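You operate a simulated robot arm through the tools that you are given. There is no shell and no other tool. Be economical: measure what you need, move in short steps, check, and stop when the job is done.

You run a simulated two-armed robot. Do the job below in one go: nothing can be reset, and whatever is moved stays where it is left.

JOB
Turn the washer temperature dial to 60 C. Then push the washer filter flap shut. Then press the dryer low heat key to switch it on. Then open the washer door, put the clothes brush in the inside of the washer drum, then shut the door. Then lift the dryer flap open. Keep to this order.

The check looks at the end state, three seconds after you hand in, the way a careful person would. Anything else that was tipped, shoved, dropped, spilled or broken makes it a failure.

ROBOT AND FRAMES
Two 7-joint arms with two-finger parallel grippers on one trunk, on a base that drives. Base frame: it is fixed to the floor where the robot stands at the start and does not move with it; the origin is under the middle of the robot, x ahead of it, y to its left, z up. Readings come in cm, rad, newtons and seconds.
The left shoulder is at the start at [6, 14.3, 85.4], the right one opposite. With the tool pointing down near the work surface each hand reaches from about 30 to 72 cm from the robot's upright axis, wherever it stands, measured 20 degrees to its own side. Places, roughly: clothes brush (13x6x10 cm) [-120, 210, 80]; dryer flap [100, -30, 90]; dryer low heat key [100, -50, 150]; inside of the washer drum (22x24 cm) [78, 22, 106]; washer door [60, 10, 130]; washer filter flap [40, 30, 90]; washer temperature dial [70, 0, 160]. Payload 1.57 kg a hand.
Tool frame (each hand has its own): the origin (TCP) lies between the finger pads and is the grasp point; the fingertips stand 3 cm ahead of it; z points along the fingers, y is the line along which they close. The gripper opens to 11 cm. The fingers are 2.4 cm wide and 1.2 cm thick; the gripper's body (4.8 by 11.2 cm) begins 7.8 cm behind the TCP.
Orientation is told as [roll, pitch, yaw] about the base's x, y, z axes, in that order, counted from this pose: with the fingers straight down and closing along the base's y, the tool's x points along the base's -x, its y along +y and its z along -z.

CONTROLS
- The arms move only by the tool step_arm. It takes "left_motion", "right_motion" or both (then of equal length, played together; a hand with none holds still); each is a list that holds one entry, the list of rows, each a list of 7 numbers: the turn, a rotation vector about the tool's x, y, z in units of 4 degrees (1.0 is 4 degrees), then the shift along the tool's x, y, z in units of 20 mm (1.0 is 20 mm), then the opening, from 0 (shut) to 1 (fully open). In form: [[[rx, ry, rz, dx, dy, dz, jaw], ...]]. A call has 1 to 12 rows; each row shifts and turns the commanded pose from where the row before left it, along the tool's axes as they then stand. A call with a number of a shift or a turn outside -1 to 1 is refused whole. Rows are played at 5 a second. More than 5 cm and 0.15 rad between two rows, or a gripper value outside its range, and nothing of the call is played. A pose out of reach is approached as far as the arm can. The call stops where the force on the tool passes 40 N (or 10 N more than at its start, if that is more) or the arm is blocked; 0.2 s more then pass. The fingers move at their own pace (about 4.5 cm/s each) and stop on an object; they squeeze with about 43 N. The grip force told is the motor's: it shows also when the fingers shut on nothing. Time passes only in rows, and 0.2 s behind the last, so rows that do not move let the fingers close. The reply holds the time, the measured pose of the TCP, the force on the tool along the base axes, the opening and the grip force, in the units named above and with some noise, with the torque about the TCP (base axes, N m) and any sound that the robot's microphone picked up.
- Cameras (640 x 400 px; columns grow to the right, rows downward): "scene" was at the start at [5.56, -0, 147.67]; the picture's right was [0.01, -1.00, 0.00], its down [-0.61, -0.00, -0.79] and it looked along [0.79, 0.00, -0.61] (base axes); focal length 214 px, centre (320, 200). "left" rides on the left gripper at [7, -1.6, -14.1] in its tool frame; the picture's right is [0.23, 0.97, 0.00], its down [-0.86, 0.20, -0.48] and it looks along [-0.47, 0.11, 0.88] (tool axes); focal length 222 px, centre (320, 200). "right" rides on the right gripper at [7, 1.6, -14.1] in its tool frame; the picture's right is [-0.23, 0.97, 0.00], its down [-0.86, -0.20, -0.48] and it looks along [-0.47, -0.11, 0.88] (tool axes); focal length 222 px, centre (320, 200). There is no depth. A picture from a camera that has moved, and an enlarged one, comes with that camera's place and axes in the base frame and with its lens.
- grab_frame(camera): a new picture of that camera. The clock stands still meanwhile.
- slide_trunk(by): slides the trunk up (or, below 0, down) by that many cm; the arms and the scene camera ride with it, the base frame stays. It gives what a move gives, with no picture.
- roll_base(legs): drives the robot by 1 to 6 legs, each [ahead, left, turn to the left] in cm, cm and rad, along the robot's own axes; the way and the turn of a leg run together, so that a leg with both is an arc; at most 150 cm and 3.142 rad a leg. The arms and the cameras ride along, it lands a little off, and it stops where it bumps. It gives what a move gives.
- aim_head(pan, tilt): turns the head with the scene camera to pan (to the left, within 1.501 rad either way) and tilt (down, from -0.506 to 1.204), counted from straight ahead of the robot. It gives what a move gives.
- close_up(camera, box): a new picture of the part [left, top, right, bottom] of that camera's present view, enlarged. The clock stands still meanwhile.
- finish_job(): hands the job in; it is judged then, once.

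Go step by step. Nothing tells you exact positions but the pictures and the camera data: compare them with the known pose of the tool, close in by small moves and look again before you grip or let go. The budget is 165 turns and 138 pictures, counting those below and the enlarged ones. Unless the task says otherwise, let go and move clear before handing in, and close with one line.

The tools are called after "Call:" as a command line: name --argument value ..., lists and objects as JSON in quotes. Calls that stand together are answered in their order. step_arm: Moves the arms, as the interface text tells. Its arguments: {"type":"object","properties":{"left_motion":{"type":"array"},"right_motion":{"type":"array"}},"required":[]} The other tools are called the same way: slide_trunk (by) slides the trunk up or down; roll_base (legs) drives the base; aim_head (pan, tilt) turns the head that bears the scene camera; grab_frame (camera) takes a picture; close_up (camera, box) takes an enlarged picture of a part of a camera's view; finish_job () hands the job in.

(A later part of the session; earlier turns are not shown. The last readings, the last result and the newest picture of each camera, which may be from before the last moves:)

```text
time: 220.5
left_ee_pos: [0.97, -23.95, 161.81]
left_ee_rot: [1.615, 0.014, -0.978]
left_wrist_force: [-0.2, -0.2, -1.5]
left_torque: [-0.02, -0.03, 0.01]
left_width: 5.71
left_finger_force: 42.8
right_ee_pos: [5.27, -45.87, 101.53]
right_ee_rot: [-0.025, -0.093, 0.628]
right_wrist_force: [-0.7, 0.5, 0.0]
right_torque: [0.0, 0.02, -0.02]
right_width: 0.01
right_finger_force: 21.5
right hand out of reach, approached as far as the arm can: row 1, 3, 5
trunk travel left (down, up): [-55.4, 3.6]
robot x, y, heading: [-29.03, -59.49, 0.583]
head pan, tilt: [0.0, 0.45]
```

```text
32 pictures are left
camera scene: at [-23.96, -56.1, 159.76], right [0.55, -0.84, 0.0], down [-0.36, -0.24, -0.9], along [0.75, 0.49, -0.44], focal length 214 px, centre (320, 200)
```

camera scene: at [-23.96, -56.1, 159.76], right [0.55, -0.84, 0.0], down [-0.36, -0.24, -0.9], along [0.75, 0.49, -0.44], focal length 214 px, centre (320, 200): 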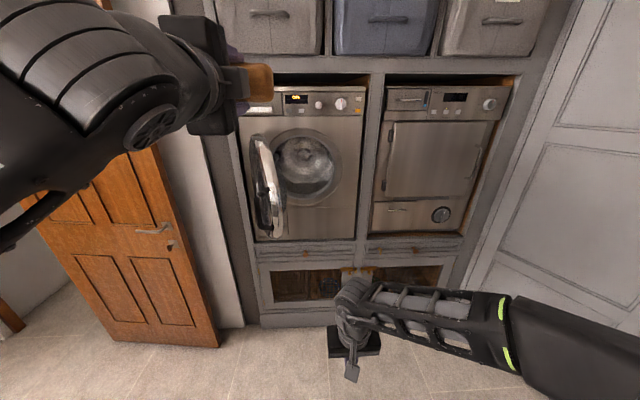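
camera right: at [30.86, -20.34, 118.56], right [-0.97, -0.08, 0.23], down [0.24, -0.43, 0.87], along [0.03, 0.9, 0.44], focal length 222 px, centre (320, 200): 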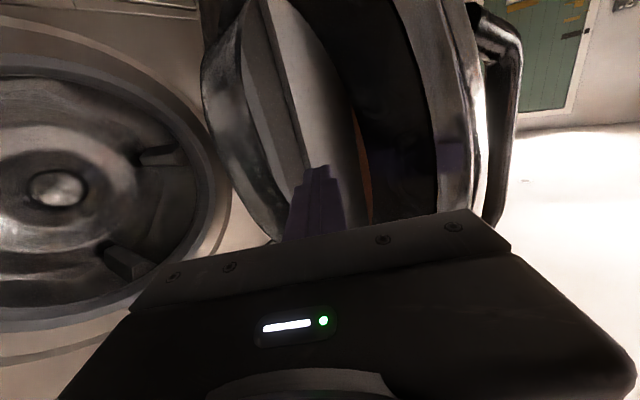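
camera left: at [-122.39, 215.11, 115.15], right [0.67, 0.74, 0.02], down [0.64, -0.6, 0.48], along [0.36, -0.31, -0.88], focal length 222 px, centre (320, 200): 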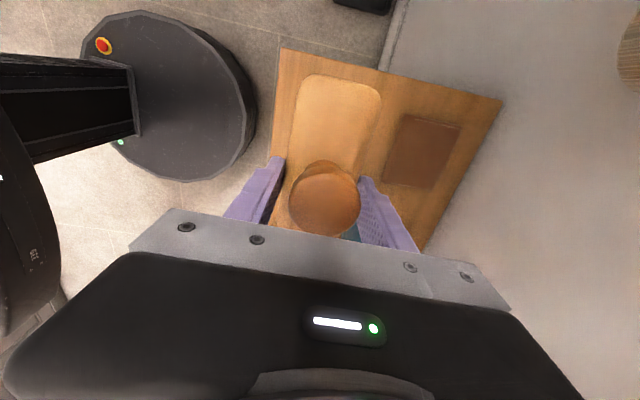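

The door has settled at about 60–65° open. That leaves good room from the right at a slight angle. I'll lower the brush hand to drum height and stage at a 0.3 rad angle.

Call:
step_arm --left_motion '[[[0, 0, 0, 0, -1, 0.4, 0], [0, 0, 0, 0, -1, 0.4, 0], [0, 0, 0, 0, -1, 0.4, 0], [0, 0, 0, 0, -1, 0.4, 0], [0, 0, 0, 0, -1, 0.4, 0], [0, 0, 0, 0, -1, 0.4, 0], [0, 0, 0, 0, -1, 0.4, 0], [0, 0, 0, 0, -1, 0.4, 0], [0, 0, 0, 0, -1, 0.4, 0], [0, 0, 0, 0, -1, 0.4, 0], [0, 0, 0, 0, -1, 0.4, 0], [0, 0, 0, 0, -1, 0.4, 0]]]'

Call:
step_arm --left_motion '[[[0, 0, 0, 0, -1, 0.2, 0], [0, 0, 0, 0, -1, 0.2, 0], [0, 0, 0, 0, -1, 0, 0], [0, 0, 0, 0, -1, 0, 0], [0, 0, 0, 0, -1, 0, 0], [0, 0, 0, 0, -1, 0, 0], [0, 0, 0, 0, -1, 0, 0], [0, 0, 0, 0, -1, 0, 0], [0, 0, 0, 0, -1, 0, 0], [0.4, 0, 0, 0, 0, 0, 0]]]'

Call:
roll_base --legs '[[0, 0, 0.3], [0, -43.5, 0], [15, 0, 0]]'

Call:
aim_head --pan 0.1 --tilt 0.45

Call:
grab_frame --camera "scene"

Call:
grab_frame --camera "left"

```text
time: 223.1
left_ee_pos: [9.42, -17.73, 138.18]
left_ee_rot: [1.615, 0.013, -0.977]
left_wrist_force: [-0.1, 0.5, -2.5]
left_torque: [-0.04, 0.0, 0.0]
left_width: 5.69
left_finger_force: 42.7
right_ee_pos: [5.37, -45.89, 101.61]
right_ee_rot: [-0.024, -0.093, 0.628]
right_wrist_force: [0.7, 0.3, -0.5]
right_torque: [0.01, 0.0, -0.01]
right_width: 0.01
right_finger_force: 21.6
trunk travel left (down, up): [-55.4, 3.6]
robot x, y, heading: [-29.38, -59.22, 0.581]
head pan, tilt: [0.0, 0.45]
```

```text
time: 225.3
left_ee_pos: [10.54, -16.64, 120.41]
left_ee_rot: [1.587, 0.014, -0.978]
left_wrist_force: [-0.3, -0.5, -1.6]
left_torque: [-0.04, 0.02, 0.01]
left_width: 5.73
left_finger_force: 43.7
right_ee_pos: [5.2, -45.78, 101.46]
right_ee_rot: [-0.024, -0.093, 0.628]
right_wrist_force: [0.7, -0.3, -0.2]
right_torque: [-0.01, -0.01, 0.01]
right_width: 0.01
right_finger_force: 21.3
trunk travel left (down, up): [-55.4, 3.6]
robot x, y, heading: [-29.14, -59.54, 0.578]
head pan, tilt: [0.0, 0.45]
```

```text
time: 229.9
left_ee_pos: [39.89, -23.06, 120.39]
left_ee_rot: [1.586, 0.013, -0.679]
left_wrist_force: [0.0, -0.2, -1.8]
left_torque: [-0.01, -0.01, 0.0]
left_width: 5.7
left_finger_force: 43.1
right_ee_pos: [43.43, -52.55, 101.51]
right_ee_rot: [-0.024, -0.09, 0.926]
right_wrist_force: [0.3, 0.4, 0.0]
right_torque: [0.0, -0.01, 0.02]
right_width: 0.0
right_finger_force: 21.8
trunk travel left (down, up): [-55.4, 3.6]
robot x, y, heading: [14.47, -76.03, 0.88]
head pan, tilt: [0.0, 0.45]
```

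```text
time: 230.6
left_ee_pos: [39.85, -23.17, 120.43]
left_ee_rot: [1.586, 0.014, -0.677]
left_wrist_force: [-0.2, -0.7, -0.8]
left_torque: [-0.08, 0.02, -0.03]
left_width: 5.72
left_finger_force: 43.5
right_ee_pos: [43.27, -52.67, 101.53]
right_ee_rot: [-0.024, -0.093, 0.928]
right_wrist_force: [-0.1, 0.3, 0.3]
right_torque: [-0.01, -0.02, -0.01]
right_width: 0.0
right_finger_force: 21.5
trunk travel left (down, up): [-55.4, 3.6]
robot x, y, heading: [14.36, -76.18, 0.882]
head pan, tilt: [0.099, 0.45]
```

```text
31 pictures are left
camera scene: at [17.59, -70.51, 159.77], right [0.83, -0.56, 0.0], down [-0.24, -0.36, -0.9], along [0.5, 0.75, -0.44], focal length 214 px, centre (320, 200)
```

scene: 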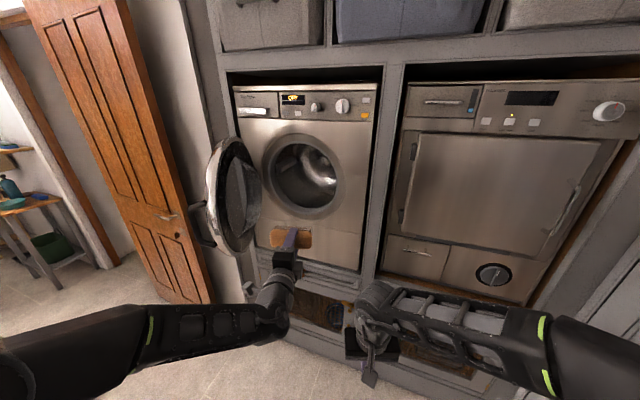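

```text
30 pictures are left
camera left: at [25.54, -29.79, 118.71], right [-0.18, 0.12, 0.98], down [0.37, -0.91, 0.18], along [0.91, 0.39, 0.12], focal length 222 px, centre (320, 200)
```

left: 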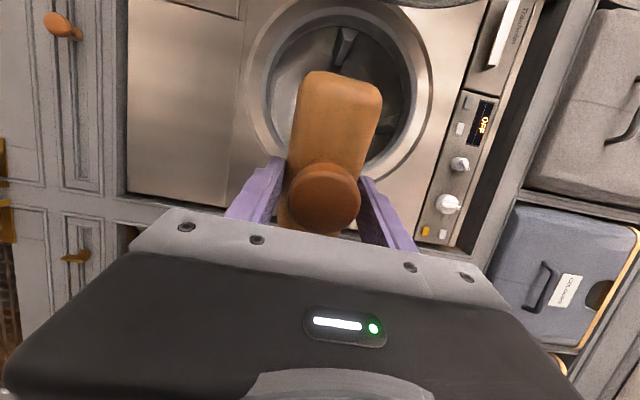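

The drum opening is straight ahead in the hand camera. I'll make a small centring move, then drive up until the brush is just in front of the opening.

Call:
step_arm --left_motion '[[[0, 0, 0, 0.5, 0.6, 0, 0], [0, 0, 0, 0.5, 0.6, 0, 0]]]'

Call:
roll_base --legs '[[27, 0, 0]]'

Call:
grab_frame --camera "left"

Call:
grab_frame --camera "scene"

```text
time: 231.2
left_ee_pos: [38.22, -21.97, 122.91]
left_ee_rot: [1.587, 0.012, -0.681]
left_wrist_force: [0.6, 0.4, -1.6]
left_torque: [-0.06, 0.0, -0.02]
left_width: 5.72
left_finger_force: 43.7
right_ee_pos: [43.21, -52.68, 101.53]
right_ee_rot: [-0.024, -0.091, 0.927]
right_wrist_force: [-0.1, 0.1, 0.7]
right_torque: [0.0, -0.05, 0.02]
right_width: 0.0
right_finger_force: 21.5
trunk travel left (down, up): [-55.4, 3.6]
robot x, y, heading: [14.97, -75.46, 0.874]
head pan, tilt: [0.099, 0.45]
```

```text
time: 233.1
left_ee_pos: [55.66, -1.1, 122.71]
left_ee_rot: [1.586, 0.015, -0.678]
left_wrist_force: [0.8, 0.7, -1.6]
left_torque: [-0.04, 0.04, -0.01]
left_width: 5.71
left_finger_force: 43.2
right_ee_pos: [60.49, -31.74, 101.57]
right_ee_rot: [-0.024, -0.09, 0.928]
right_wrist_force: [0.2, 0.5, -0.1]
right_torque: [-0.03, -0.02, 0.0]
right_width: 0.0
right_finger_force: 21.3
trunk travel left (down, up): [-55.4, 3.6]
robot x, y, heading: [31.52, -55.04, 0.877]
head pan, tilt: [0.099, 0.45]
```

```text
29 pictures are left
camera left: at [41.35, -7.64, 121.07], right [-0.17, 0.12, 0.98], down [0.37, -0.91, 0.18], along [0.91, 0.39, 0.11], focal length 222 px, centre (320, 200)
```

left: 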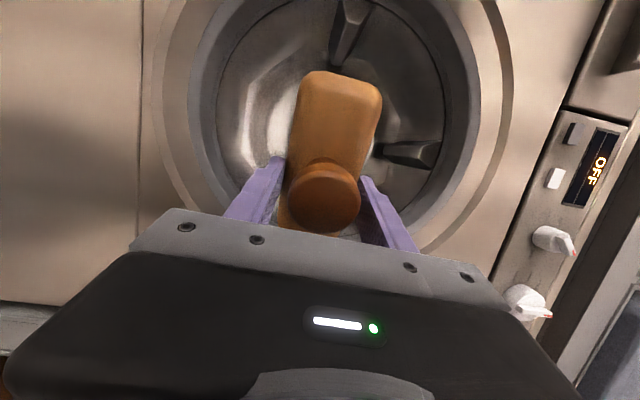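

```text
28 pictures are left
camera scene: at [34.95, -49.54, 159.76], right [0.83, -0.56, 0.0], down [-0.24, -0.36, -0.9], along [0.5, 0.75, -0.44], focal length 214 px, centre (320, 200)
```

scene: 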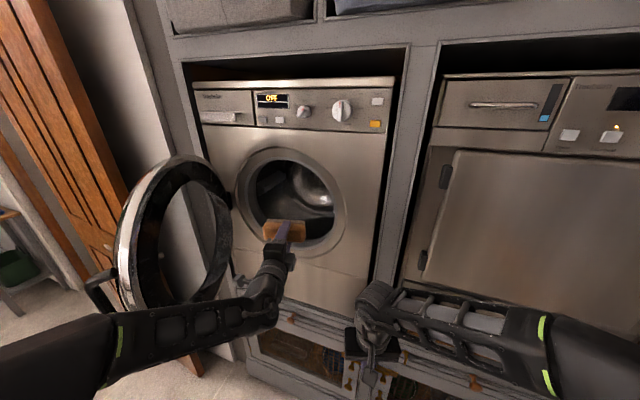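

Call:
step_arm --left_motion '[[[0, 0, 0, 0, 0, 1, 0], [0, 0, 0, 0, 0, 1, 0], [0, 0, 0, 0, 0, 1, 0], [0, 0, 0, 0, 0, 1, 0], [0, 0, 0, 0, 0, 1, 0], [0, 0, 0, 0, 0, 1, 0]]]'

Call:
grab_frame --camera "scene"

```text
time: 234.5
left_ee_pos: [63.13, 8.34, 123.01]
left_ee_rot: [1.584, 0.014, -0.678]
left_wrist_force: [0.1, 0.0, -0.9]
left_torque: [-0.03, -0.02, -0.01]
left_width: 5.7
left_finger_force: 42.9
right_ee_pos: [60.61, -31.76, 101.54]
right_ee_rot: [-0.024, -0.092, 0.928]
right_wrist_force: [-0.3, -0.3, 0.3]
right_torque: [0.02, 0.02, 0.0]
right_width: 0.0
right_finger_force: 21.9
trunk travel left (down, up): [-55.4, 3.6]
robot x, y, heading: [31.58, -54.78, 0.881]
head pan, tilt: [0.099, 0.45]
```

```text
27 pictures are left
camera scene: at [34.91, -49.59, 159.76], right [0.83, -0.56, 0.0], down [-0.24, -0.36, -0.9], along [0.5, 0.75, -0.44], focal length 214 px, centre (320, 200)
```

scene: 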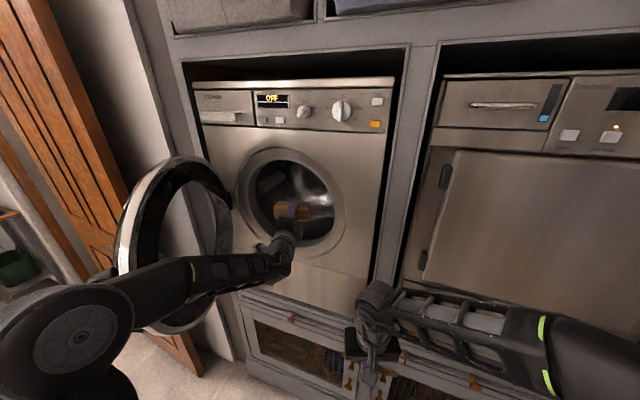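

The brush is entering the drum. Continuing inward.

Call:
step_arm --left_motion '[[[0, 0, 0, 0, 0, 1, 0], [0, 0, 0, 0, 0, 1, 0], [0, 0, 0, 0, 0, 1, 0], [0, 0, 0, 0, 0, 1, 0], [0, 0, 0, 0, 0, 1, 0]]]'

Call:
grab_frame --camera "left"

Call:
grab_frame --camera "scene"

```text
time: 235.7
left_ee_pos: [69.34, 15.96, 123.1]
left_ee_rot: [1.585, 0.016, -0.677]
left_wrist_force: [-0.6, 0.9, -1.7]
left_torque: [-0.06, 0.0, 0.02]
left_width: 5.74
left_finger_force: 42.8
right_ee_pos: [60.48, -31.73, 101.46]
right_ee_rot: [-0.025, -0.092, 0.928]
right_wrist_force: [0.1, 0.3, -0.5]
right_torque: [0.04, -0.02, 0.01]
right_width: 0.01
right_finger_force: 21.0
trunk travel left (down, up): [-55.4, 3.6]
robot x, y, heading: [31.75, -54.82, 0.878]
head pan, tilt: [0.099, 0.45]
```

```text
26 pictures are left
camera left: at [55.14, 9.4, 121.4], right [-0.18, 0.12, 0.98], down [0.37, -0.91, 0.18], along [0.91, 0.39, 0.11], focal length 222 px, centre (320, 200)
```

left: 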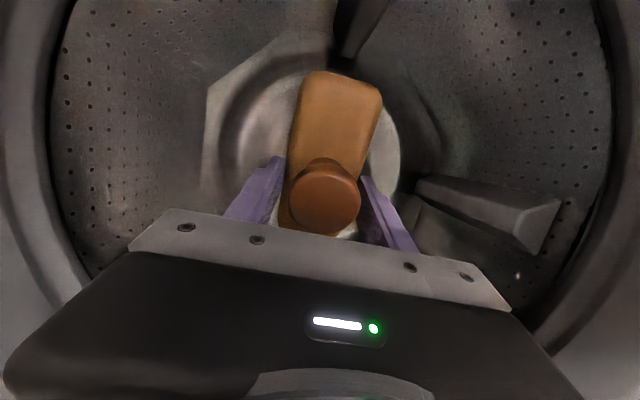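

```text
25 pictures are left
camera scene: at [34.92, -49.58, 159.76], right [0.83, -0.56, 0.0], down [-0.24, -0.36, -0.9], along [0.5, 0.75, -0.44], focal length 214 px, centre (320, 200)
```

scene: 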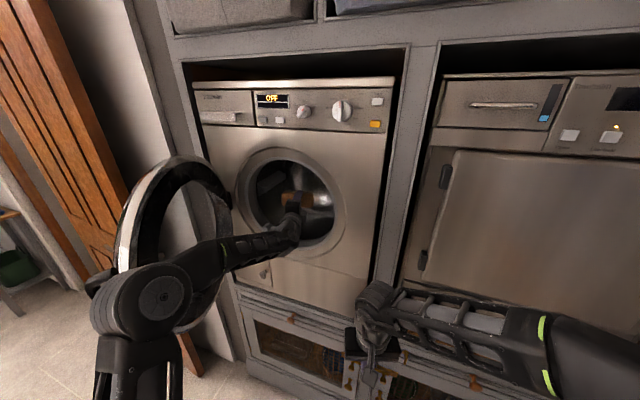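

Call:
step_arm --left_motion '[[[0, 0, 0, 0, 0, 1, 0], [0, 0, 0, 0, 0, 1, 0], [0, 0, 0, 0, 0, 1, 0], [1, 0, 0, 0, -0.3, 0, 0], [1, 0, 0, 0, -0.4, 0, 0], [1, 0, 0, 0, -0.5, 0, 0], [1, 0, 0, 0, -0.5, 0, 0], [1, 0, 0, 0, -0.5, 0, 0], [0, 0, 0, 0, -0.5, 0, 0], [0, 0, 0, 0, -0.5, 0, 0], [0, 0, 0, 0, -0.5, 0, 0]]]'

Call:
grab_frame --camera "left"

Call:
close_up --camera "scene" --box '[200, 120, 380, 300]'

```text
time: 238.1
left_ee_pos: [71.98, 19.65, 115.96]
left_ee_rot: [1.237, 0.012, -0.678]
left_wrist_force: [0.5, 0.1, -1.3]
left_torque: [-0.05, -0.02, -0.01]
left_width: 5.74
left_finger_force: 42.5
right_ee_pos: [60.44, -31.79, 101.53]
right_ee_rot: [-0.024, -0.092, 0.928]
right_wrist_force: [0.0, 0.6, 0.0]
right_torque: [-0.02, 0.02, 0.0]
right_width: 0.02
right_finger_force: 20.9
trunk travel left (down, up): [-55.4, 3.6]
robot x, y, heading: [31.41, -54.74, 0.88]
head pan, tilt: [0.099, 0.45]
```

```text
24 pictures are left
camera left: at [57.99, 13.13, 119.17], right [0.03, 0.38, 0.92], down [0.43, -0.84, 0.33], along [0.9, 0.38, -0.19], focal length 222 px, centre (320, 200)
```

left: 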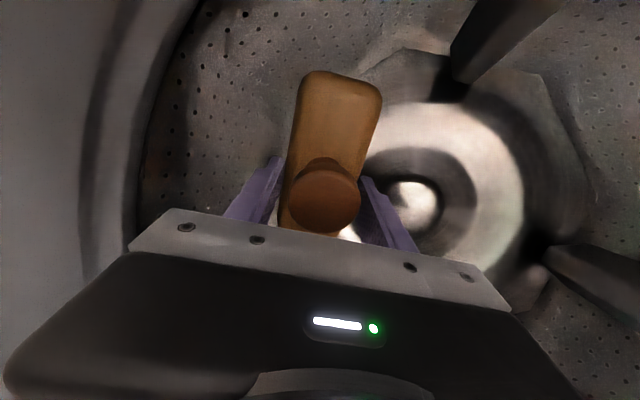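

```text
2.22 times, centred on (290, 210) of scene
camera zoom: at [34.87, -49.62, 159.77], right [0.83, -0.56, 0.0], down [-0.24, -0.36, -0.9], along [0.5, 0.75, -0.44], focal length 477 px, centre (387, 178)
```

zoom: 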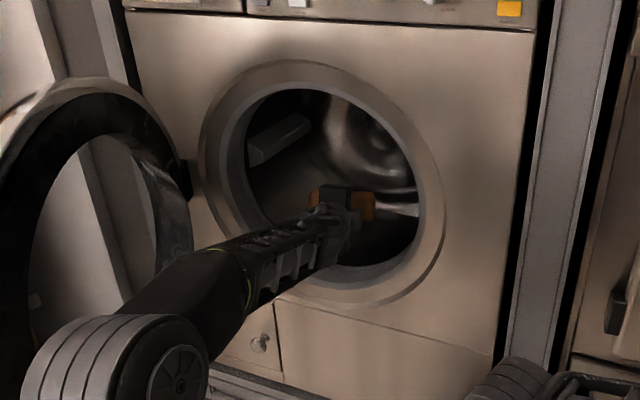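

The brush is well inside the drum. I'll lower a bit more toward the drum floor, watching force, then release.

Call:
step_arm --left_motion '[[[0, 0, 0, 0, -0.4, 0.2, 0], [0, 0, 0, 0, -0.4, 0.2, 0], [0, 0, 0, 0, -0.4, 0.2, 0], [0, 0, 0, 0, -0.4, 0.2, 0], [0, 0, 0, 0, -0.4, 0.2, 0]]]'

Call:
grab_frame --camera "left"

```text
time: 239.3
left_ee_pos: [72.37, 20.0, 111.61]
left_ee_rot: [1.238, 0.013, -0.678]
left_wrist_force: [-0.8, 0.0, -1.1]
left_torque: [-0.05, -0.01, 0.0]
left_width: 5.72
left_finger_force: 43.1
right_ee_pos: [60.57, -31.73, 101.48]
right_ee_rot: [-0.026, -0.093, 0.928]
right_wrist_force: [0.4, 0.2, -0.3]
right_torque: [-0.04, 0.0, 0.03]
right_width: 0.0
right_finger_force: 21.5
trunk travel left (down, up): [-55.4, 3.6]
robot x, y, heading: [31.55, -55.06, 0.876]
head pan, tilt: [0.099, 0.45]
```

```text
22 pictures are left
camera left: at [58.27, 13.53, 114.77], right [0.03, 0.38, 0.92], down [0.43, -0.84, 0.33], along [0.9, 0.38, -0.19], focal length 222 px, centre (320, 200)
```

left: 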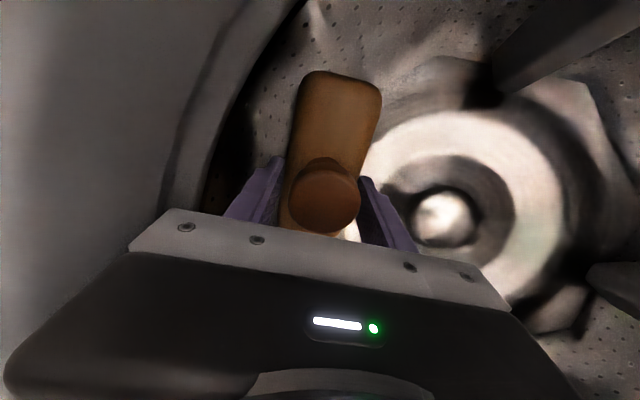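

The closing direction is vertical, so the brush would sit on the lower finger. I'll raise slightly and roll the hand 60° so it slides off when released.

Call:
step_arm --left_motion '[[[0, 0, 0, 0, 0.8, 0.5, 0], [0, 0, 0, 0, 0.6, 0.5, 0], [0, 0, 1, 0, 0, 0, 0], [0, 0, 1, 0, 0, 0, 0], [0, 0, 1, 0, 0, 0, 0], [0, 0, 1, 0, 0, 0, 0], [0, 0, 1, 0, 0, 0, 0], [0, 0, 1, 0, 0, 0, 0], [0, 0, 1, 0, 0, 0, 0], [0, 0, 1, 0, 0, 0, 0], [0, 0, 1, 0, 0, 0, 0], [0, 0, 1, 0, 0, 0, 0]]]'

Call:
step_arm --left_motion '[[[0, 0, 1, 0, 0, 0, 0], [0, 0, 1, 0, 0, 0, 0], [0, 0, 1, 0, 0, 0, 0], [0, 0, 1, 0, 0, 0, 0], [0, 0, 1, 0, 0, 0, 0]]]'

Call:
grab_frame --camera "left"

```text
time: 241.9
left_ee_pos: [74.12, 22.25, 113.52]
left_ee_rot: [1.14, 0.669, -0.949]
left_wrist_force: [0.0, 0.0, -2.4]
left_torque: [-0.05, 0.02, -0.05]
left_width: 5.69
left_finger_force: 43.2
right_ee_pos: [60.44, -31.7, 101.59]
right_ee_rot: [-0.024, -0.093, 0.929]
right_wrist_force: [-0.2, 0.0, 0.3]
right_torque: [-0.02, -0.02, 0.0]
right_width: 0.0
right_finger_force: 20.9
trunk travel left (down, up): [-55.4, 3.6]
robot x, y, heading: [32.11, -54.75, 0.88]
head pan, tilt: [0.099, 0.45]
```

```text
time: 243.1
left_ee_pos: [74.2, 22.19, 113.59]
left_ee_rot: [0.951, 0.972, -1.206]
left_wrist_force: [-0.6, 0.0, -1.2]
left_torque: [-0.02, 0.02, 0.0]
left_width: 5.73
left_finger_force: 43.1
right_ee_pos: [60.51, -31.74, 101.52]
right_ee_rot: [-0.024, -0.092, 0.928]
right_wrist_force: [-0.1, -0.3, 0.7]
right_torque: [0.02, -0.01, 0.03]
right_width: 0.01
right_finger_force: 21.9
trunk travel left (down, up): [-55.4, 3.6]
robot x, y, heading: [31.74, -55.01, 0.881]
head pan, tilt: [0.099, 0.45]
```

```text
21 pictures are left
camera left: at [63.2, 16.07, 123.28], right [0.72, -0.29, 0.63], down [0.05, -0.89, -0.46], along [0.7, 0.36, -0.62], focal length 222 px, centre (320, 200)
```

left: 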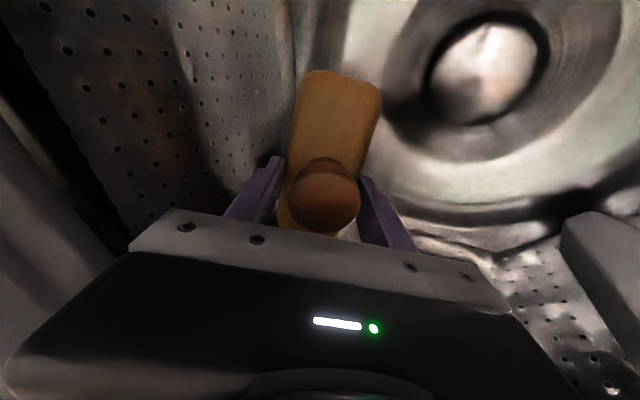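

Releasing now.

Call:
step_arm --left_motion '[[[0, 0, 0, -0.5, 0, 0, 0], [0, 0, 0, 0, 0, 0, 0.6], [0, 0, 0, 0, 0, 0, 0.7], [0, 0, 0, 0, 0, 0, 0.8], [0, 0, 0, 0, 0, 0, 0.8], [0, 0, 0, 0, 0, 0, 0.8]]]'

Call:
grab_frame --camera "left"

```text
time: 244.5
left_ee_pos: [74.36, 21.64, 112.71]
left_ee_rot: [0.953, 0.969, -1.206]
left_wrist_force: [-0.3, -0.5, 0.9]
left_torque: [0.02, -0.03, 0.0]
left_width: 8.8
left_finger_force: 0.1
right_ee_pos: [60.53, -31.62, 101.61]
right_ee_rot: [-0.024, -0.095, 0.929]
right_wrist_force: [-0.1, 0.2, -1.1]
right_torque: [-0.01, 0.02, 0.0]
right_width: 0.0
right_finger_force: 21.4
trunk travel left (down, up): [-55.4, 3.6]
robot x, y, heading: [31.85, -54.65, 0.879]
head pan, tilt: [0.099, 0.45]
```

```text
20 pictures are left
camera left: at [63.35, 15.53, 122.42], right [0.72, -0.29, 0.64], down [0.05, -0.89, -0.46], along [0.7, 0.36, -0.62], focal length 222 px, centre (320, 200)
```

left: 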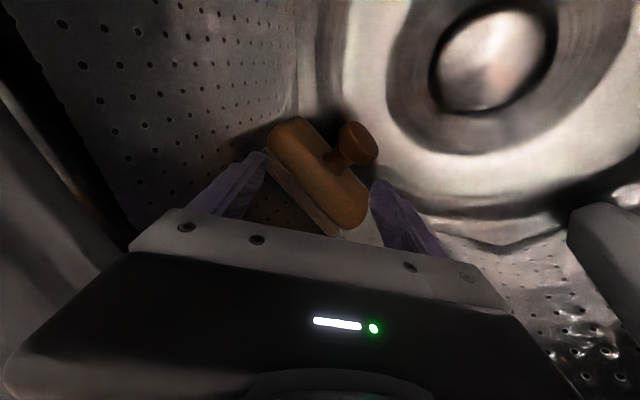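

The brush fell and sits upright on the drum floor. I'll withdraw along the hand's axis.

Call:
step_arm --left_motion '[[[0, 0, 0, 0, 0, -0.6, 0.8], [0, 0, 0, 0, 0, -1, 0.8], [0, 0, 0, 0, 0, -1, 0.8], [0, 0, 0, 0, 0, -1, 0.8], [0, 0, 0, 0, 0, -1, 0.5], [0, 0, 0, 0, 0, -1, 0.3], [0, 0, 0, 0, 0, -1, 0], [0, 0, 0, 0, 0, -1, 0], [0, 0, 0, 0, 0, -1, 0], [0, 0, 0, 0, 0, -1, 0], [0, 0, 0, 0, 0, -1, 0]]]'

Call:
roll_base --legs '[[-35, 0, 0]]'

Call:
grab_frame --camera "scene"

```text
time: 246.9
left_ee_pos: [61.8, 5.89, 119.85]
left_ee_rot: [0.953, 0.969, -1.202]
left_wrist_force: [0.3, -0.3, 0.1]
left_torque: [-0.01, 0.0, -0.01]
left_width: 0.0
left_finger_force: 21.0
right_ee_pos: [60.44, -31.78, 101.64]
right_ee_rot: [-0.024, -0.093, 0.928]
right_wrist_force: [-0.3, -0.3, -0.3]
right_torque: [0.02, 0.0, 0.05]
right_width: 0.0
right_finger_force: 21.2
trunk travel left (down, up): [-55.4, 3.6]
robot x, y, heading: [31.38, -54.94, 0.886]
head pan, tilt: [0.099, 0.45]
```

```text
time: 249.2
left_ee_pos: [39.08, -20.96, 119.74]
left_ee_rot: [0.952, 0.972, -1.193]
left_wrist_force: [0.2, -0.8, 0.0]
left_torque: [0.01, -0.01, 0.02]
left_width: 0.0
left_finger_force: 21.2
right_ee_pos: [37.84, -58.75, 101.65]
right_ee_rot: [-0.023, -0.092, 0.937]
right_wrist_force: [-0.8, 0.1, -0.1]
right_torque: [0.01, -0.03, 0.01]
right_width: 0.0
right_finger_force: 21.2
trunk travel left (down, up): [-55.4, 3.6]
robot x, y, heading: [9.37, -82.0, 0.889]
head pan, tilt: [0.099, 0.45]
```

```text
19 pictures are left
camera scene: at [12.46, -76.86, 159.77], right [0.83, -0.55, 0.0], down [-0.24, -0.36, -0.9], along [0.5, 0.75, -0.43], focal length 214 px, centre (320, 200)
```

scene: 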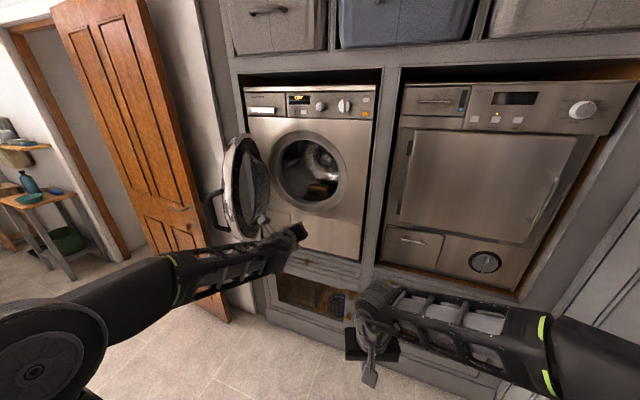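

The brush can be seen lying in the drum. Now to shut the door: I'll level the left fist, square up again, and come round to the outer (left) side of the door.

Call:
step_arm --left_motion '[[[0, 0, -1, 0, 0, -1, 0], [0, 0, -1, 0, 0, -1, 0], [0, 0, -1, 0, 0, -1, 0], [0, 0, -1, 0, 0, -1, 0], [0, 0, -1, 0, 0, -1, 0], [0, 0, -1, 0, 0, -1, 0], [0, 0, -1, 0, 0, -1, 0], [0, 0, -1, 0, 0, -1, 0], [0, 0, -1, 0, 0, 0, 0], [0, 0, -1, 0, 0, 0, 0], [0, 0, -1, 0, 0, 0, 0], [0, 0, -1, 0, 0, 0, 0]]]'

Call:
step_arm --left_motion '[[[0, 0, -1, 0, 0, 0, 0], [0, 0, -1, 0, 0, 0, 0], [0, 0, -1, 0, 0, 0, 0], [-1, 0, 0, 0, 0, 0, 0], [-1, 0, 0, 0, 0, 0, 0], [-1, 0, 0, 0, 0, 0, 0], [-1, 0, 0, 0, 0, 0, 0], [-1, 0, 0, 0, 0, 0, 0]]]'

Call:
roll_base --legs '[[-16, 0, 0], [0, 0, -0.305], [0, 52, 0]]'

Call:
aim_head --pan 0.1 --tilt 0.5

Call:
grab_frame --camera "scene"

```text
time: 251.8
left_ee_pos: [29.85, -32.78, 124.96]
left_ee_rot: [1.228, 0.212, -0.737]
left_wrist_force: [-1.0, -0.7, 0.9]
left_torque: [0.03, 0.02, 0.0]
left_width: 0.0
left_finger_force: 21.3
right_ee_pos: [38.01, -58.7, 101.6]
right_ee_rot: [-0.025, -0.093, 0.937]
right_wrist_force: [0.1, -0.7, 0.2]
right_torque: [-0.03, -0.01, -0.04]
right_width: 0.02
right_finger_force: 20.9
trunk travel left (down, up): [-55.4, 3.6]
robot x, y, heading: [9.6, -81.94, 0.888]
head pan, tilt: [0.099, 0.45]
```

```text
time: 253.6
left_ee_pos: [29.74, -32.78, 124.99]
left_ee_rot: [1.586, 0.013, -0.671]
left_wrist_force: [-0.2, 0.9, -0.2]
left_torque: [0.0, 0.0, 0.02]
left_width: 0.0
left_finger_force: 21.3
right_ee_pos: [38.02, -58.6, 101.56]
right_ee_rot: [-0.024, -0.093, 0.938]
right_wrist_force: [-0.1, 0.4, 0.5]
right_torque: [0.0, 0.01, 0.03]
right_width: 0.0
right_finger_force: 21.1
trunk travel left (down, up): [-55.4, 3.6]
robot x, y, heading: [9.51, -81.92, 0.887]
head pan, tilt: [0.099, 0.45]
```

```text
time: 258.6
left_ee_pos: [4.91, -9.55, 124.94]
left_ee_rot: [1.588, 0.014, -0.974]
left_wrist_force: [-0.1, -0.7, 0.8]
left_torque: [0.02, 0.02, -0.04]
left_width: 0.0
left_finger_force: 21.0
right_ee_pos: [5.03, -36.68, 101.64]
right_ee_rot: [-0.025, -0.092, 0.633]
right_wrist_force: [0.0, 0.0, -0.3]
right_torque: [0.0, -0.03, 0.01]
right_width: 0.0
right_finger_force: 20.9
trunk travel left (down, up): [-55.4, 3.6]
robot x, y, heading: [-29.26, -50.34, 0.581]
head pan, tilt: [0.099, 0.45]
```

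```text
time: 259.3
left_ee_pos: [5.02, -9.7, 124.95]
left_ee_rot: [1.587, 0.014, -0.972]
left_wrist_force: [0.3, 0.3, 0.7]
left_torque: [-0.01, -0.02, -0.01]
left_width: 0.0
left_finger_force: 21.3
right_ee_pos: [5.12, -36.72, 101.55]
right_ee_rot: [-0.026, -0.093, 0.631]
right_wrist_force: [0.7, -0.1, -0.1]
right_torque: [0.0, 0.0, -0.01]
right_width: 0.0
right_finger_force: 21.1
trunk travel left (down, up): [-55.4, 3.6]
robot x, y, heading: [-29.22, -50.77, 0.581]
head pan, tilt: [0.099, 0.499]
```

```text
18 pictures are left
camera scene: at [-24.74, -46.52, 159.32], right [0.63, -0.78, 0.0], down [-0.37, -0.3, -0.88], along [0.68, 0.55, -0.48], focal length 214 px, centre (320, 200)
```

scene: 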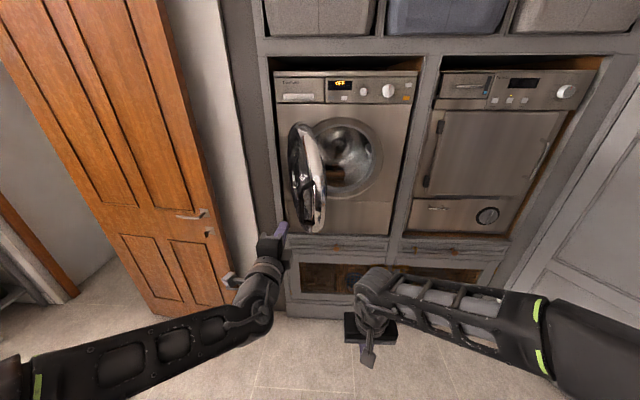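

Call:
roll_base --legs '[[0, 11, 0], [24, 0, 0]]'

Call:
grab_frame --camera "scene"

```text
time: 261.8
left_ee_pos: [19.16, 13.04, 124.84]
left_ee_rot: [1.585, 0.014, -0.973]
left_wrist_force: [1.0, 0.3, 0.4]
left_torque: [0.02, 0.0, 0.0]
left_width: 0.02
left_finger_force: 20.8
right_ee_pos: [19.35, -14.21, 101.48]
right_ee_rot: [-0.024, -0.09, 0.634]
right_wrist_force: [-0.8, -0.9, -0.9]
right_torque: [-0.04, 0.02, 0.0]
right_width: 0.01
right_finger_force: 21.7
trunk travel left (down, up): [-55.4, 3.6]
robot x, y, heading: [-14.64, -28.26, 0.582]
head pan, tilt: [0.099, 0.499]
```

```text
17 pictures are left
camera scene: at [-10.46, -23.99, 159.31], right [0.63, -0.78, 0.0], down [-0.37, -0.3, -0.88], along [0.68, 0.55, -0.48], focal length 214 px, centre (320, 200)
```

scene: 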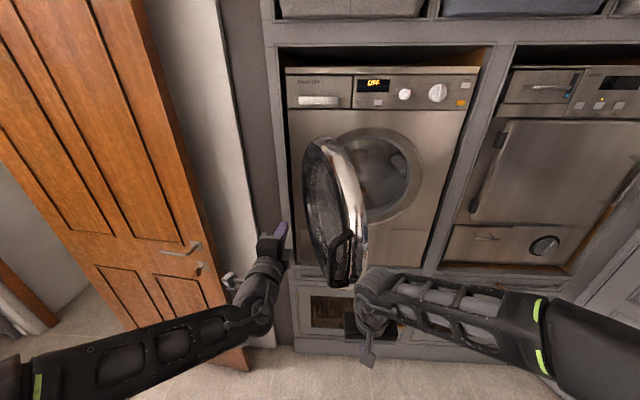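

The fist is on the outer side of the door. I'll sweep right and follow the closing arc.

Call:
step_arm --left_motion '[[[0, 0, 0, -1, 0, 0, 0], [0, 0, 0, -1, 0, 0, 0], [0, 0, 0, -1, 0, 0.1, 0], [0, 0, 0, -1, 0, 0.2, 0], [0, 0, 0, -0.93, 0, 0.3, 0], [0, 0, 0, -0.93, 0, 0.37, 0], [0, 0, 0, -0.9, 0, 0.42, 0], [0, 0, 0, -0.87, 0, 0.5, 0], [0, 0, 0, -0.82, 0, 0.57, 0], [0, 0, 0, -0.77, 0, 0.64, 0], [0, 0, 0, -0.7, 0, 0.7, 0], [0, 0, 0, -0.64, 0, 0.77, 0]]]'

Call:
grab_frame --camera "scene"

```text
time: 264.3
left_ee_pos: [36.68, 1.25, 123.48]
left_ee_rot: [1.564, 0.038, -0.969]
left_wrist_force: [0.6, -1.0, 0.6]
left_torque: [-0.01, 0.0, 0.01]
left_width: 0.0
left_finger_force: 21.4
right_ee_pos: [23.74, -17.67, 100.39]
right_ee_rot: [-0.03, -0.055, 0.456]
right_wrist_force: [0.7, 1.1, -0.1]
right_torque: [0.0, 0.03, 0.05]
right_width: 0.0
right_finger_force: 21.7
trunk travel left (down, up): [-55.4, 3.6]
robot x, y, heading: [-15.03, -28.13, 0.585]
head pan, tilt: [0.099, 0.499]
stopped in row 12 (right hand): the arm was blocked; the commanded pose is now the measured one
```

```text
16 pictures are left
camera scene: at [-10.55, -24.08, 159.32], right [0.63, -0.78, 0.0], down [-0.37, -0.3, -0.88], along [0.68, 0.55, -0.48], focal length 214 px, centre (320, 200)
```

scene: 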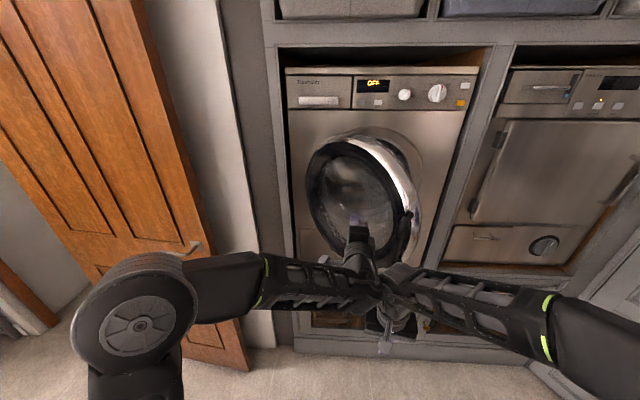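

The door is closing well, but the left forearm met the right hand. I'll move the right hand off to the right, then continue.

Call:
step_arm --right_motion '[[[0, 0, 0, 0, -1, 0, 0], [0, 0, 0, 0, -1, 0, 0], [0, 0, 0, 0, -1, 0, 0], [0, 0, 0, 0, -1, 0, 0], [0, 0, 0, 0, -1, 0, 0], [0, 0, 0, 0, -1, 0, 0], [0, 0, 0, 0, -1, 0, 0], [0, 0, 0, 0, -1, 0, 0], [0, 0, 0, 0, -1, 0, 0], [0, 0, 0, 0, -1, 0, 0], [0, 0, 0, 0, -1, 0, 0]]]'

Call:
step_arm --left_motion '[[[0, 0, 0, -0.64, 0, 0.77, 0], [0, 0, 0, -0.5, 0, 0.87, 0], [0, 0, 0, -0.5, 0, 0.87, 0], [0, 0, 0, -0.4, 0, 0.9, 0], [0, 0, 0, -0.34, 0, 0.94, 0], [0, 0, 0, -0.25, 0, 0.96, 0], [0, 0, 0, -0.17, 0, 0.98, 0], [0, 0, 0, -0.1, 0, 0.98, 0]]]'

Call:
grab_frame --camera "scene"

```text
time: 266.7
left_ee_pos: [36.7, 1.23, 123.41]
left_ee_rot: [1.568, 0.035, -0.97]
left_wrist_force: [-0.2, -0.1, 0.2]
left_torque: [0.0, 0.02, 0.0]
left_width: 0.0
left_finger_force: 21.2
right_ee_pos: [33.37, -37.38, 100.81]
right_ee_rot: [-0.029, -0.054, 0.457]
right_wrist_force: [0.9, -0.5, 0.1]
right_torque: [0.01, 0.0, 0.01]
right_width: 0.0
right_finger_force: 21.0
trunk travel left (down, up): [-55.4, 3.6]
robot x, y, heading: [-15.3, -28.04, 0.582]
head pan, tilt: [0.099, 0.499]
```

```text
time: 268.5
left_ee_pos: [52.04, 4.77, 123.24]
left_ee_rot: [1.569, 0.037, -0.97]
left_wrist_force: [-0.4, 0.7, -0.1]
left_torque: [-0.03, 0.02, 0.0]
left_width: 0.0
left_finger_force: 21.3
right_ee_pos: [33.41, -37.42, 100.93]
right_ee_rot: [-0.03, -0.054, 0.456]
right_wrist_force: [0.8, -0.4, -0.2]
right_torque: [0.0, 0.02, 0.01]
right_width: 0.0
right_finger_force: 21.7
trunk travel left (down, up): [-55.4, 3.6]
robot x, y, heading: [-14.91, -27.68, 0.586]
head pan, tilt: [0.099, 0.499]
```

```text
15 pictures are left
camera scene: at [-10.51, -24.05, 159.32], right [0.63, -0.78, 0.0], down [-0.37, -0.3, -0.88], along [0.68, 0.55, -0.48], focal length 214 px, centre (320, 200)
```

scene: 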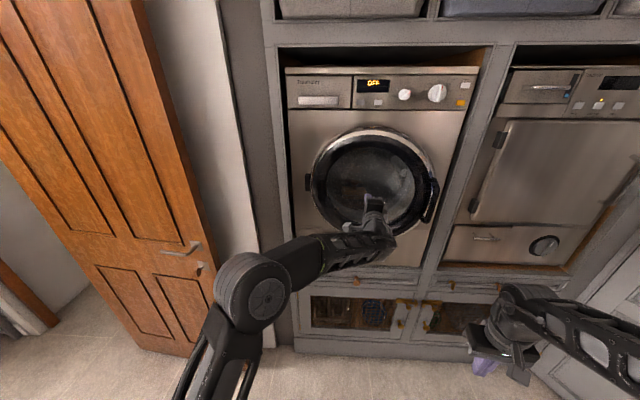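

Nearly shut. I'll shift the fist to the handle side of the rim and press it home.

Call:
step_arm --left_motion '[[[0, 0, 0, 0, 0, -1, 0], [0, 0, 0, -1, 0, 0, 0], [0, 0, 0, -1, 0, 0, 0], [0, 0, 0, -1, 0, 0, 0], [0, 0, 0, -1, 0, 0, 0], [0, 0, 0, -1, 0, 0, 0], [0, 0, 0, -1, 0, 0, 0], [0, 0, 0, -0.7, 0, 0, 0], [0, 0, 0, 0, 0, 0.7, 0], [0, 0, 0, 0, 0, 0.7, 0], [0, 0, 0, 0, 0, 0.7, 0]]]'

Call:
step_arm --left_motion '[[[0, 0, 0, 0, 0, 0.4, 0], [0, 0, 0, 0, 0, 0.4, 0], [0, 0, 0, 0, 0, 0.4, 0], [0, 0, 0, 0, 0, 0.4, 0], [0, 0, 0, 0, 0, 0.4, 0]]]'

Call:
close_up --camera "scene" --box '[270, 60, 490, 280]'

```text
time: 270.9
left_ee_pos: [61.26, -5.12, 122.7]
left_ee_rot: [1.568, 0.035, -0.97]
left_wrist_force: [-1.8, 5.3, 0.5]
left_torque: [0.06, 0.04, 0.16]
left_width: 0.01
left_finger_force: 21.6
right_ee_pos: [33.38, -37.19, 100.99]
right_ee_rot: [-0.03, -0.054, 0.456]
right_wrist_force: [-0.2, -0.5, -0.4]
right_torque: [0.02, -0.04, 0.02]
right_width: 0.01
right_finger_force: 21.5
trunk travel left (down, up): [-55.4, 3.6]
robot x, y, heading: [-14.99, -28.35, 0.584]
head pan, tilt: [0.099, 0.499]
```

```text
time: 272.1
left_ee_pos: [61.72, -4.51, 122.68]
left_ee_rot: [1.567, 0.033, -0.971]
left_wrist_force: [0.1, 0.1, -0.2]
left_torque: [-0.03, 0.01, 0.04]
left_width: 0.0
left_finger_force: 21.3
left hand out of reach, approached as far as the arm can: row 2, 3, 4, 5
right_ee_pos: [33.34, -37.28, 101.02]
right_ee_rot: [-0.03, -0.054, 0.457]
right_wrist_force: [-0.4, 0.6, -0.5]
right_torque: [-0.02, -0.01, 0.02]
right_width: 0.0
right_finger_force: 21.6
trunk travel left (down, up): [-55.4, 3.6]
robot x, y, heading: [-14.87, -28.1, 0.585]
head pan, tilt: [0.099, 0.499]
```

```text
1.82 times, centred on (380, 170) of scene
camera zoom: at [-10.56, -24.08, 159.32], right [0.63, -0.78, 0.0], down [-0.37, -0.3, -0.88], along [0.68, 0.55, -0.48], focal length 390 px, centre (211, 254)
```

zoom: 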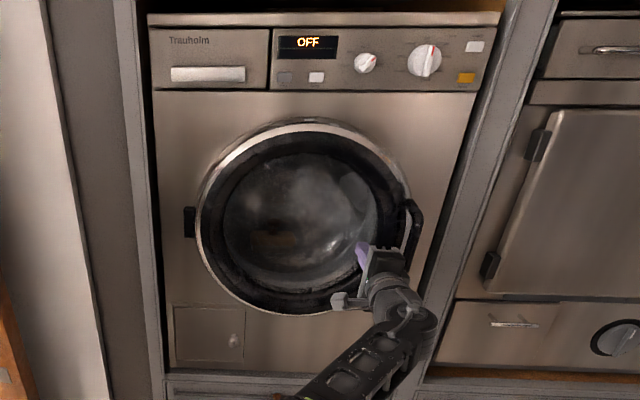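

It looks closed, but the arm is at its limit. I'll drive a little closer and press with the arm to be sure.

Call:
step_arm --left_motion '[[[0, 0, 0, 0, 0, -1, 0], [0, 0, 0, 0, 0, -1, 0], [0, 0, 0, 0, 0, -1, 0], [0, 0, 0, 0, 0, -1, 0]]]'

Call:
roll_base --legs '[[7, 0, 0]]'

Call:
step_arm --left_motion '[[[0, 0, 0, 0, 0, 0.5, 0], [0, 0, 0, 0, 0, 0.5, 0], [0, 0, 0, 0, 0, 0.4, 0], [0, 0, 0, 0, 0, 0.4, 0], [0, 0, 0, 0, 0, 0.4, 0], [0, 0, 0, 0, 0, 0.4, 0], [0, 0, 0, 0, 0, 0.4, 0]]]'

```text
time: 273.1
left_ee_pos: [55.26, -8.99, 122.87]
left_ee_rot: [1.567, 0.035, -0.969]
left_wrist_force: [-0.3, 0.2, 0.4]
left_torque: [0.0, 0.01, 0.01]
left_width: 0.01
left_finger_force: 21.4
right_ee_pos: [33.46, -37.3, 101.02]
right_ee_rot: [-0.029, -0.055, 0.457]
right_wrist_force: [-0.1, -0.1, -0.3]
right_torque: [0.02, 0.01, 0.0]
right_width: 0.0
right_finger_force: 20.9
trunk travel left (down, up): [-55.4, 3.6]
robot x, y, heading: [-14.88, -27.95, 0.589]
head pan, tilt: [0.099, 0.499]
```

```text
time: 274.1
left_ee_pos: [61.29, -5.06, 122.66]
left_ee_rot: [1.567, 0.035, -0.97]
left_wrist_force: [0.6, -0.6, -0.2]
left_torque: [0.05, -0.03, -0.01]
left_width: 0.0
left_finger_force: 21.5
right_ee_pos: [39.54, -33.4, 100.89]
right_ee_rot: [-0.029, -0.052, 0.456]
right_wrist_force: [-0.5, 0.4, -0.6]
right_torque: [-0.02, 0.02, -0.03]
right_width: 0.0
right_finger_force: 21.3
trunk travel left (down, up): [-55.4, 3.6]
robot x, y, heading: [-8.84, -24.37, 0.583]
head pan, tilt: [0.099, 0.499]
```

```text
time: 275.8
left_ee_pos: [65.44, -2.37, 122.72]
left_ee_rot: [1.563, 0.033, -0.967]
left_wrist_force: [-24.8, -6.7, -0.3]
left_torque: [0.09, 0.07, 0.55]
left_width: 0.02
left_finger_force: 21.3
right_ee_pos: [38.93, -33.48, 101.21]
right_ee_rot: [-0.031, -0.059, 0.454]
right_wrist_force: [-0.4, 0.3, 0.8]
right_torque: [0.01, 0.0, 0.01]
right_width: 0.0
right_finger_force: 21.0
trunk travel left (down, up): [-55.4, 3.6]
robot x, y, heading: [-9.07, -24.62, 0.586]
head pan, tilt: [0.099, 0.499]
stopped in row 7 (left hand): the force on the tool passed its limit at 50 N (the readings are from after the stop); the commanded pose is now the measured one
```

The door is firmly shut. I'll back off and look at the dryer flap closely.

Call:
step_arm --left_motion '[[[0, 0, 0, 0, 0, -1, 0], [0, 0, 0, 0, 0, -1, 0], [0, 0, 0, 0, 0, -1, 0], [0, 0, 0, 0, 0, -1, 0], [0, 0, 0, 0, 0, -1, 0], [0, 0, 0, 0, 0, -1, 0], [0, 0, 0, 1, 0, -1, 0], [0, 0, 0, 1, 0, -1, 0], [0, 0, 0, 1, 0, -1, 0], [0, 0, 0, 1, 0, 0, 0], [0, 0, 0, 1, 0, 0, 0], [0, 0, 0, 1, 0, 0, 0]]]'

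Call:
roll_base --legs '[[-30, 0, 0], [0, -36, 0]]'

Call:
slide_trunk --by -12

Call:
aim_head --pan -0.1 --tilt 0.5

Call:
grab_frame --camera "scene"

```text
time: 278.4
left_ee_pos: [44.18, -2.44, 122.9]
left_ee_rot: [1.56, 0.034, -0.971]
left_wrist_force: [-0.2, 0.6, -1.1]
left_torque: [-0.03, -0.02, 0.01]
left_width: 0.0
left_finger_force: 21.0
right_ee_pos: [39.27, -33.52, 100.92]
right_ee_rot: [-0.03, -0.054, 0.455]
right_wrist_force: [-0.8, 0.6, -0.3]
right_torque: [-0.02, -0.03, 0.03]
right_width: 0.0
right_finger_force: 21.4
trunk travel left (down, up): [-55.4, 3.6]
robot x, y, heading: [-8.62, -24.16, 0.581]
head pan, tilt: [0.099, 0.499]
```

```text
time: 282.3
left_ee_pos: [39.0, -49.4, 122.98]
left_ee_rot: [1.56, 0.036, -0.971]
left_wrist_force: [0.1, 0.1, 0.0]
left_torque: [0.01, 0.01, 0.0]
left_width: 0.0
left_finger_force: 21.6
right_ee_pos: [33.89, -80.47, 100.9]
right_ee_rot: [-0.029, -0.053, 0.457]
right_wrist_force: [-0.3, 0.4, 0.2]
right_torque: [0.01, 0.0, 0.02]
right_width: 0.0
right_finger_force: 20.8
trunk travel left (down, up): [-55.4, 3.6]
robot x, y, heading: [-14.77, -71.14, 0.578]
head pan, tilt: [0.099, 0.499]
```

```text
time: 283.8
left_ee_pos: [38.93, -49.45, 110.94]
left_ee_rot: [1.561, 0.034, -0.97]
left_wrist_force: [0.0, -0.1, 0.4]
left_torque: [0.01, 0.02, 0.0]
left_width: 0.0
left_finger_force: 21.2
right_ee_pos: [33.89, -80.38, 88.97]
right_ee_rot: [-0.03, -0.054, 0.457]
right_wrist_force: [0.6, 0.3, 0.6]
right_torque: [0.0, -0.01, 0.03]
right_width: 0.02
right_finger_force: 21.8
trunk travel left (down, up): [-43.4, 15.6]
robot x, y, heading: [-14.67, -70.79, 0.583]
head pan, tilt: [0.099, 0.499]
```

```text
time: 284.6
left_ee_pos: [38.92, -49.39, 110.95]
left_ee_rot: [1.561, 0.035, -0.971]
left_wrist_force: [0.5, -0.5, 0.1]
left_torque: [-0.01, -0.03, 0.01]
left_width: 0.0
left_finger_force: 21.5
right_ee_pos: [33.92, -80.39, 88.92]
right_ee_rot: [-0.03, -0.055, 0.456]
right_wrist_force: [0.0, 0.7, 0.3]
right_torque: [-0.02, 0.02, -0.02]
right_width: 0.02
right_finger_force: 21.3
trunk travel left (down, up): [-43.4, 15.6]
robot x, y, heading: [-14.6, -70.91, 0.584]
head pan, tilt: [-0.099, 0.499]
```

```text
13 pictures are left
camera scene: at [-9.05, -68.6, 147.32], right [0.47, -0.88, 0.0], down [-0.42, -0.22, -0.88], along [0.78, 0.41, -0.48], focal length 214 px, centre (320, 200)
```

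scene: 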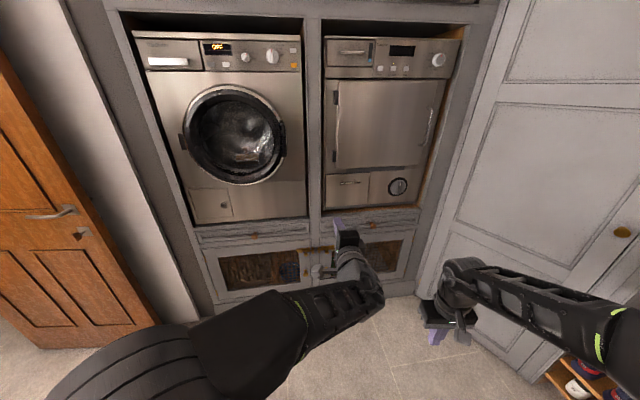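

Call:
close_up --camera "scene" --box '[315, 150, 435, 225]'

```text
5.33 times, centred on (375, 188) of scene
camera zoom: at [-9.05, -68.6, 147.32], right [0.47, -0.88, 0.0], down [-0.42, -0.22, -0.88], along [0.78, 0.41, -0.48], focal length 1144 px, centre (27, 267)
```

zoom: 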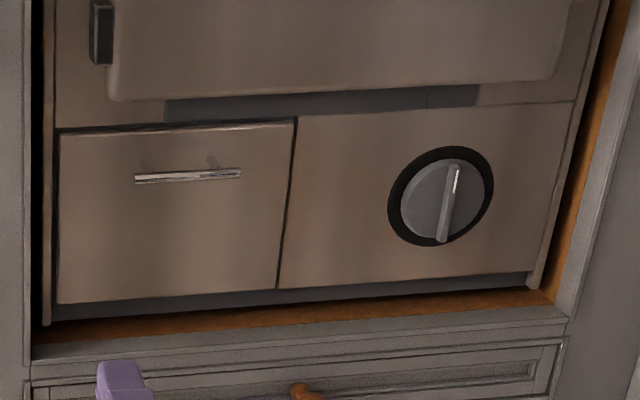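

The flap's bar handle is near n=58.5, r=79, z=100. The left hand already has the right grip orientation for a horizontal bar, so I'll bring it there.

Call:
slide_trunk --by -10.7

Call:
roll_base --legs '[[0, -16.2, 0], [38, 0, 0]]'

Call:
step_arm --left_motion '[[[0, 0, 0, 0, 0, 0, 0.4], [0, 0, 0, 0, 0, 0, 0.4]]]'

Call:
grab_frame --camera "left"

```text
time: 286.0
left_ee_pos: [38.85, -49.41, 100.32]
left_ee_rot: [1.559, 0.035, -0.971]
left_wrist_force: [-0.2, 0.2, 0.6]
left_torque: [0.0, 0.03, 0.0]
left_width: 0.0
left_finger_force: 21.2
right_ee_pos: [33.88, -80.42, 78.28]
right_ee_rot: [-0.029, -0.055, 0.455]
right_wrist_force: [-0.1, 0.2, -0.3]
right_torque: [-0.03, -0.03, 0.0]
right_width: 0.0
right_finger_force: 20.9
trunk travel left (down, up): [-32.7, 26.3]
robot x, y, heading: [-14.23, -71.07, 0.589]
head pan, tilt: [-0.099, 0.499]
```

```text
time: 289.4
left_ee_pos: [78.54, -42.26, 100.28]
left_ee_rot: [1.559, 0.034, -0.963]
left_wrist_force: [-0.9, -0.5, 0.1]
left_torque: [0.0, 0.0, -0.05]
left_width: 0.0
left_finger_force: 21.1
right_ee_pos: [73.88, -73.32, 78.26]
right_ee_rot: [-0.029, -0.053, 0.463]
right_wrist_force: [-0.2, 0.1, -0.1]
right_torque: [-0.04, -0.02, 0.0]
right_width: 0.03
right_finger_force: 21.5
trunk travel left (down, up): [-32.7, 26.3]
robot x, y, heading: [25.12, -64.57, 0.587]
head pan, tilt: [-0.099, 0.499]
```

```text
time: 290.0
left_ee_pos: [78.69, -42.29, 100.25]
left_ee_rot: [1.561, 0.035, -0.964]
left_wrist_force: [0.5, -0.2, -0.5]
left_torque: [0.02, -0.03, -0.03]
left_width: 4.39
left_finger_force: 0.0
right_ee_pos: [73.98, -73.37, 78.18]
right_ee_rot: [-0.031, -0.054, 0.464]
right_wrist_force: [-0.2, 0.4, 0.3]
right_torque: [-0.03, -0.01, 0.04]
right_width: 0.02
right_finger_force: 21.5
trunk travel left (down, up): [-32.7, 26.3]
robot x, y, heading: [25.2, -64.07, 0.591]
head pan, tilt: [-0.099, 0.499]
```

```text
11 pictures are left
camera left: at [63.09, -44.66, 99.11], right [-0.1, 0.16, 0.98], down [0.1, -0.98, 0.17], along [0.99, 0.12, 0.08], focal length 222 px, centre (320, 200)
```

left: 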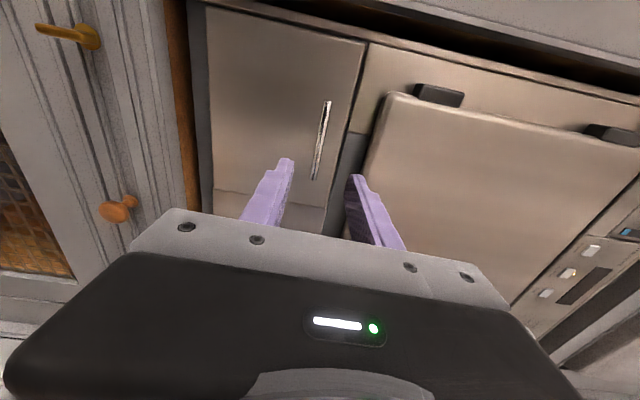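

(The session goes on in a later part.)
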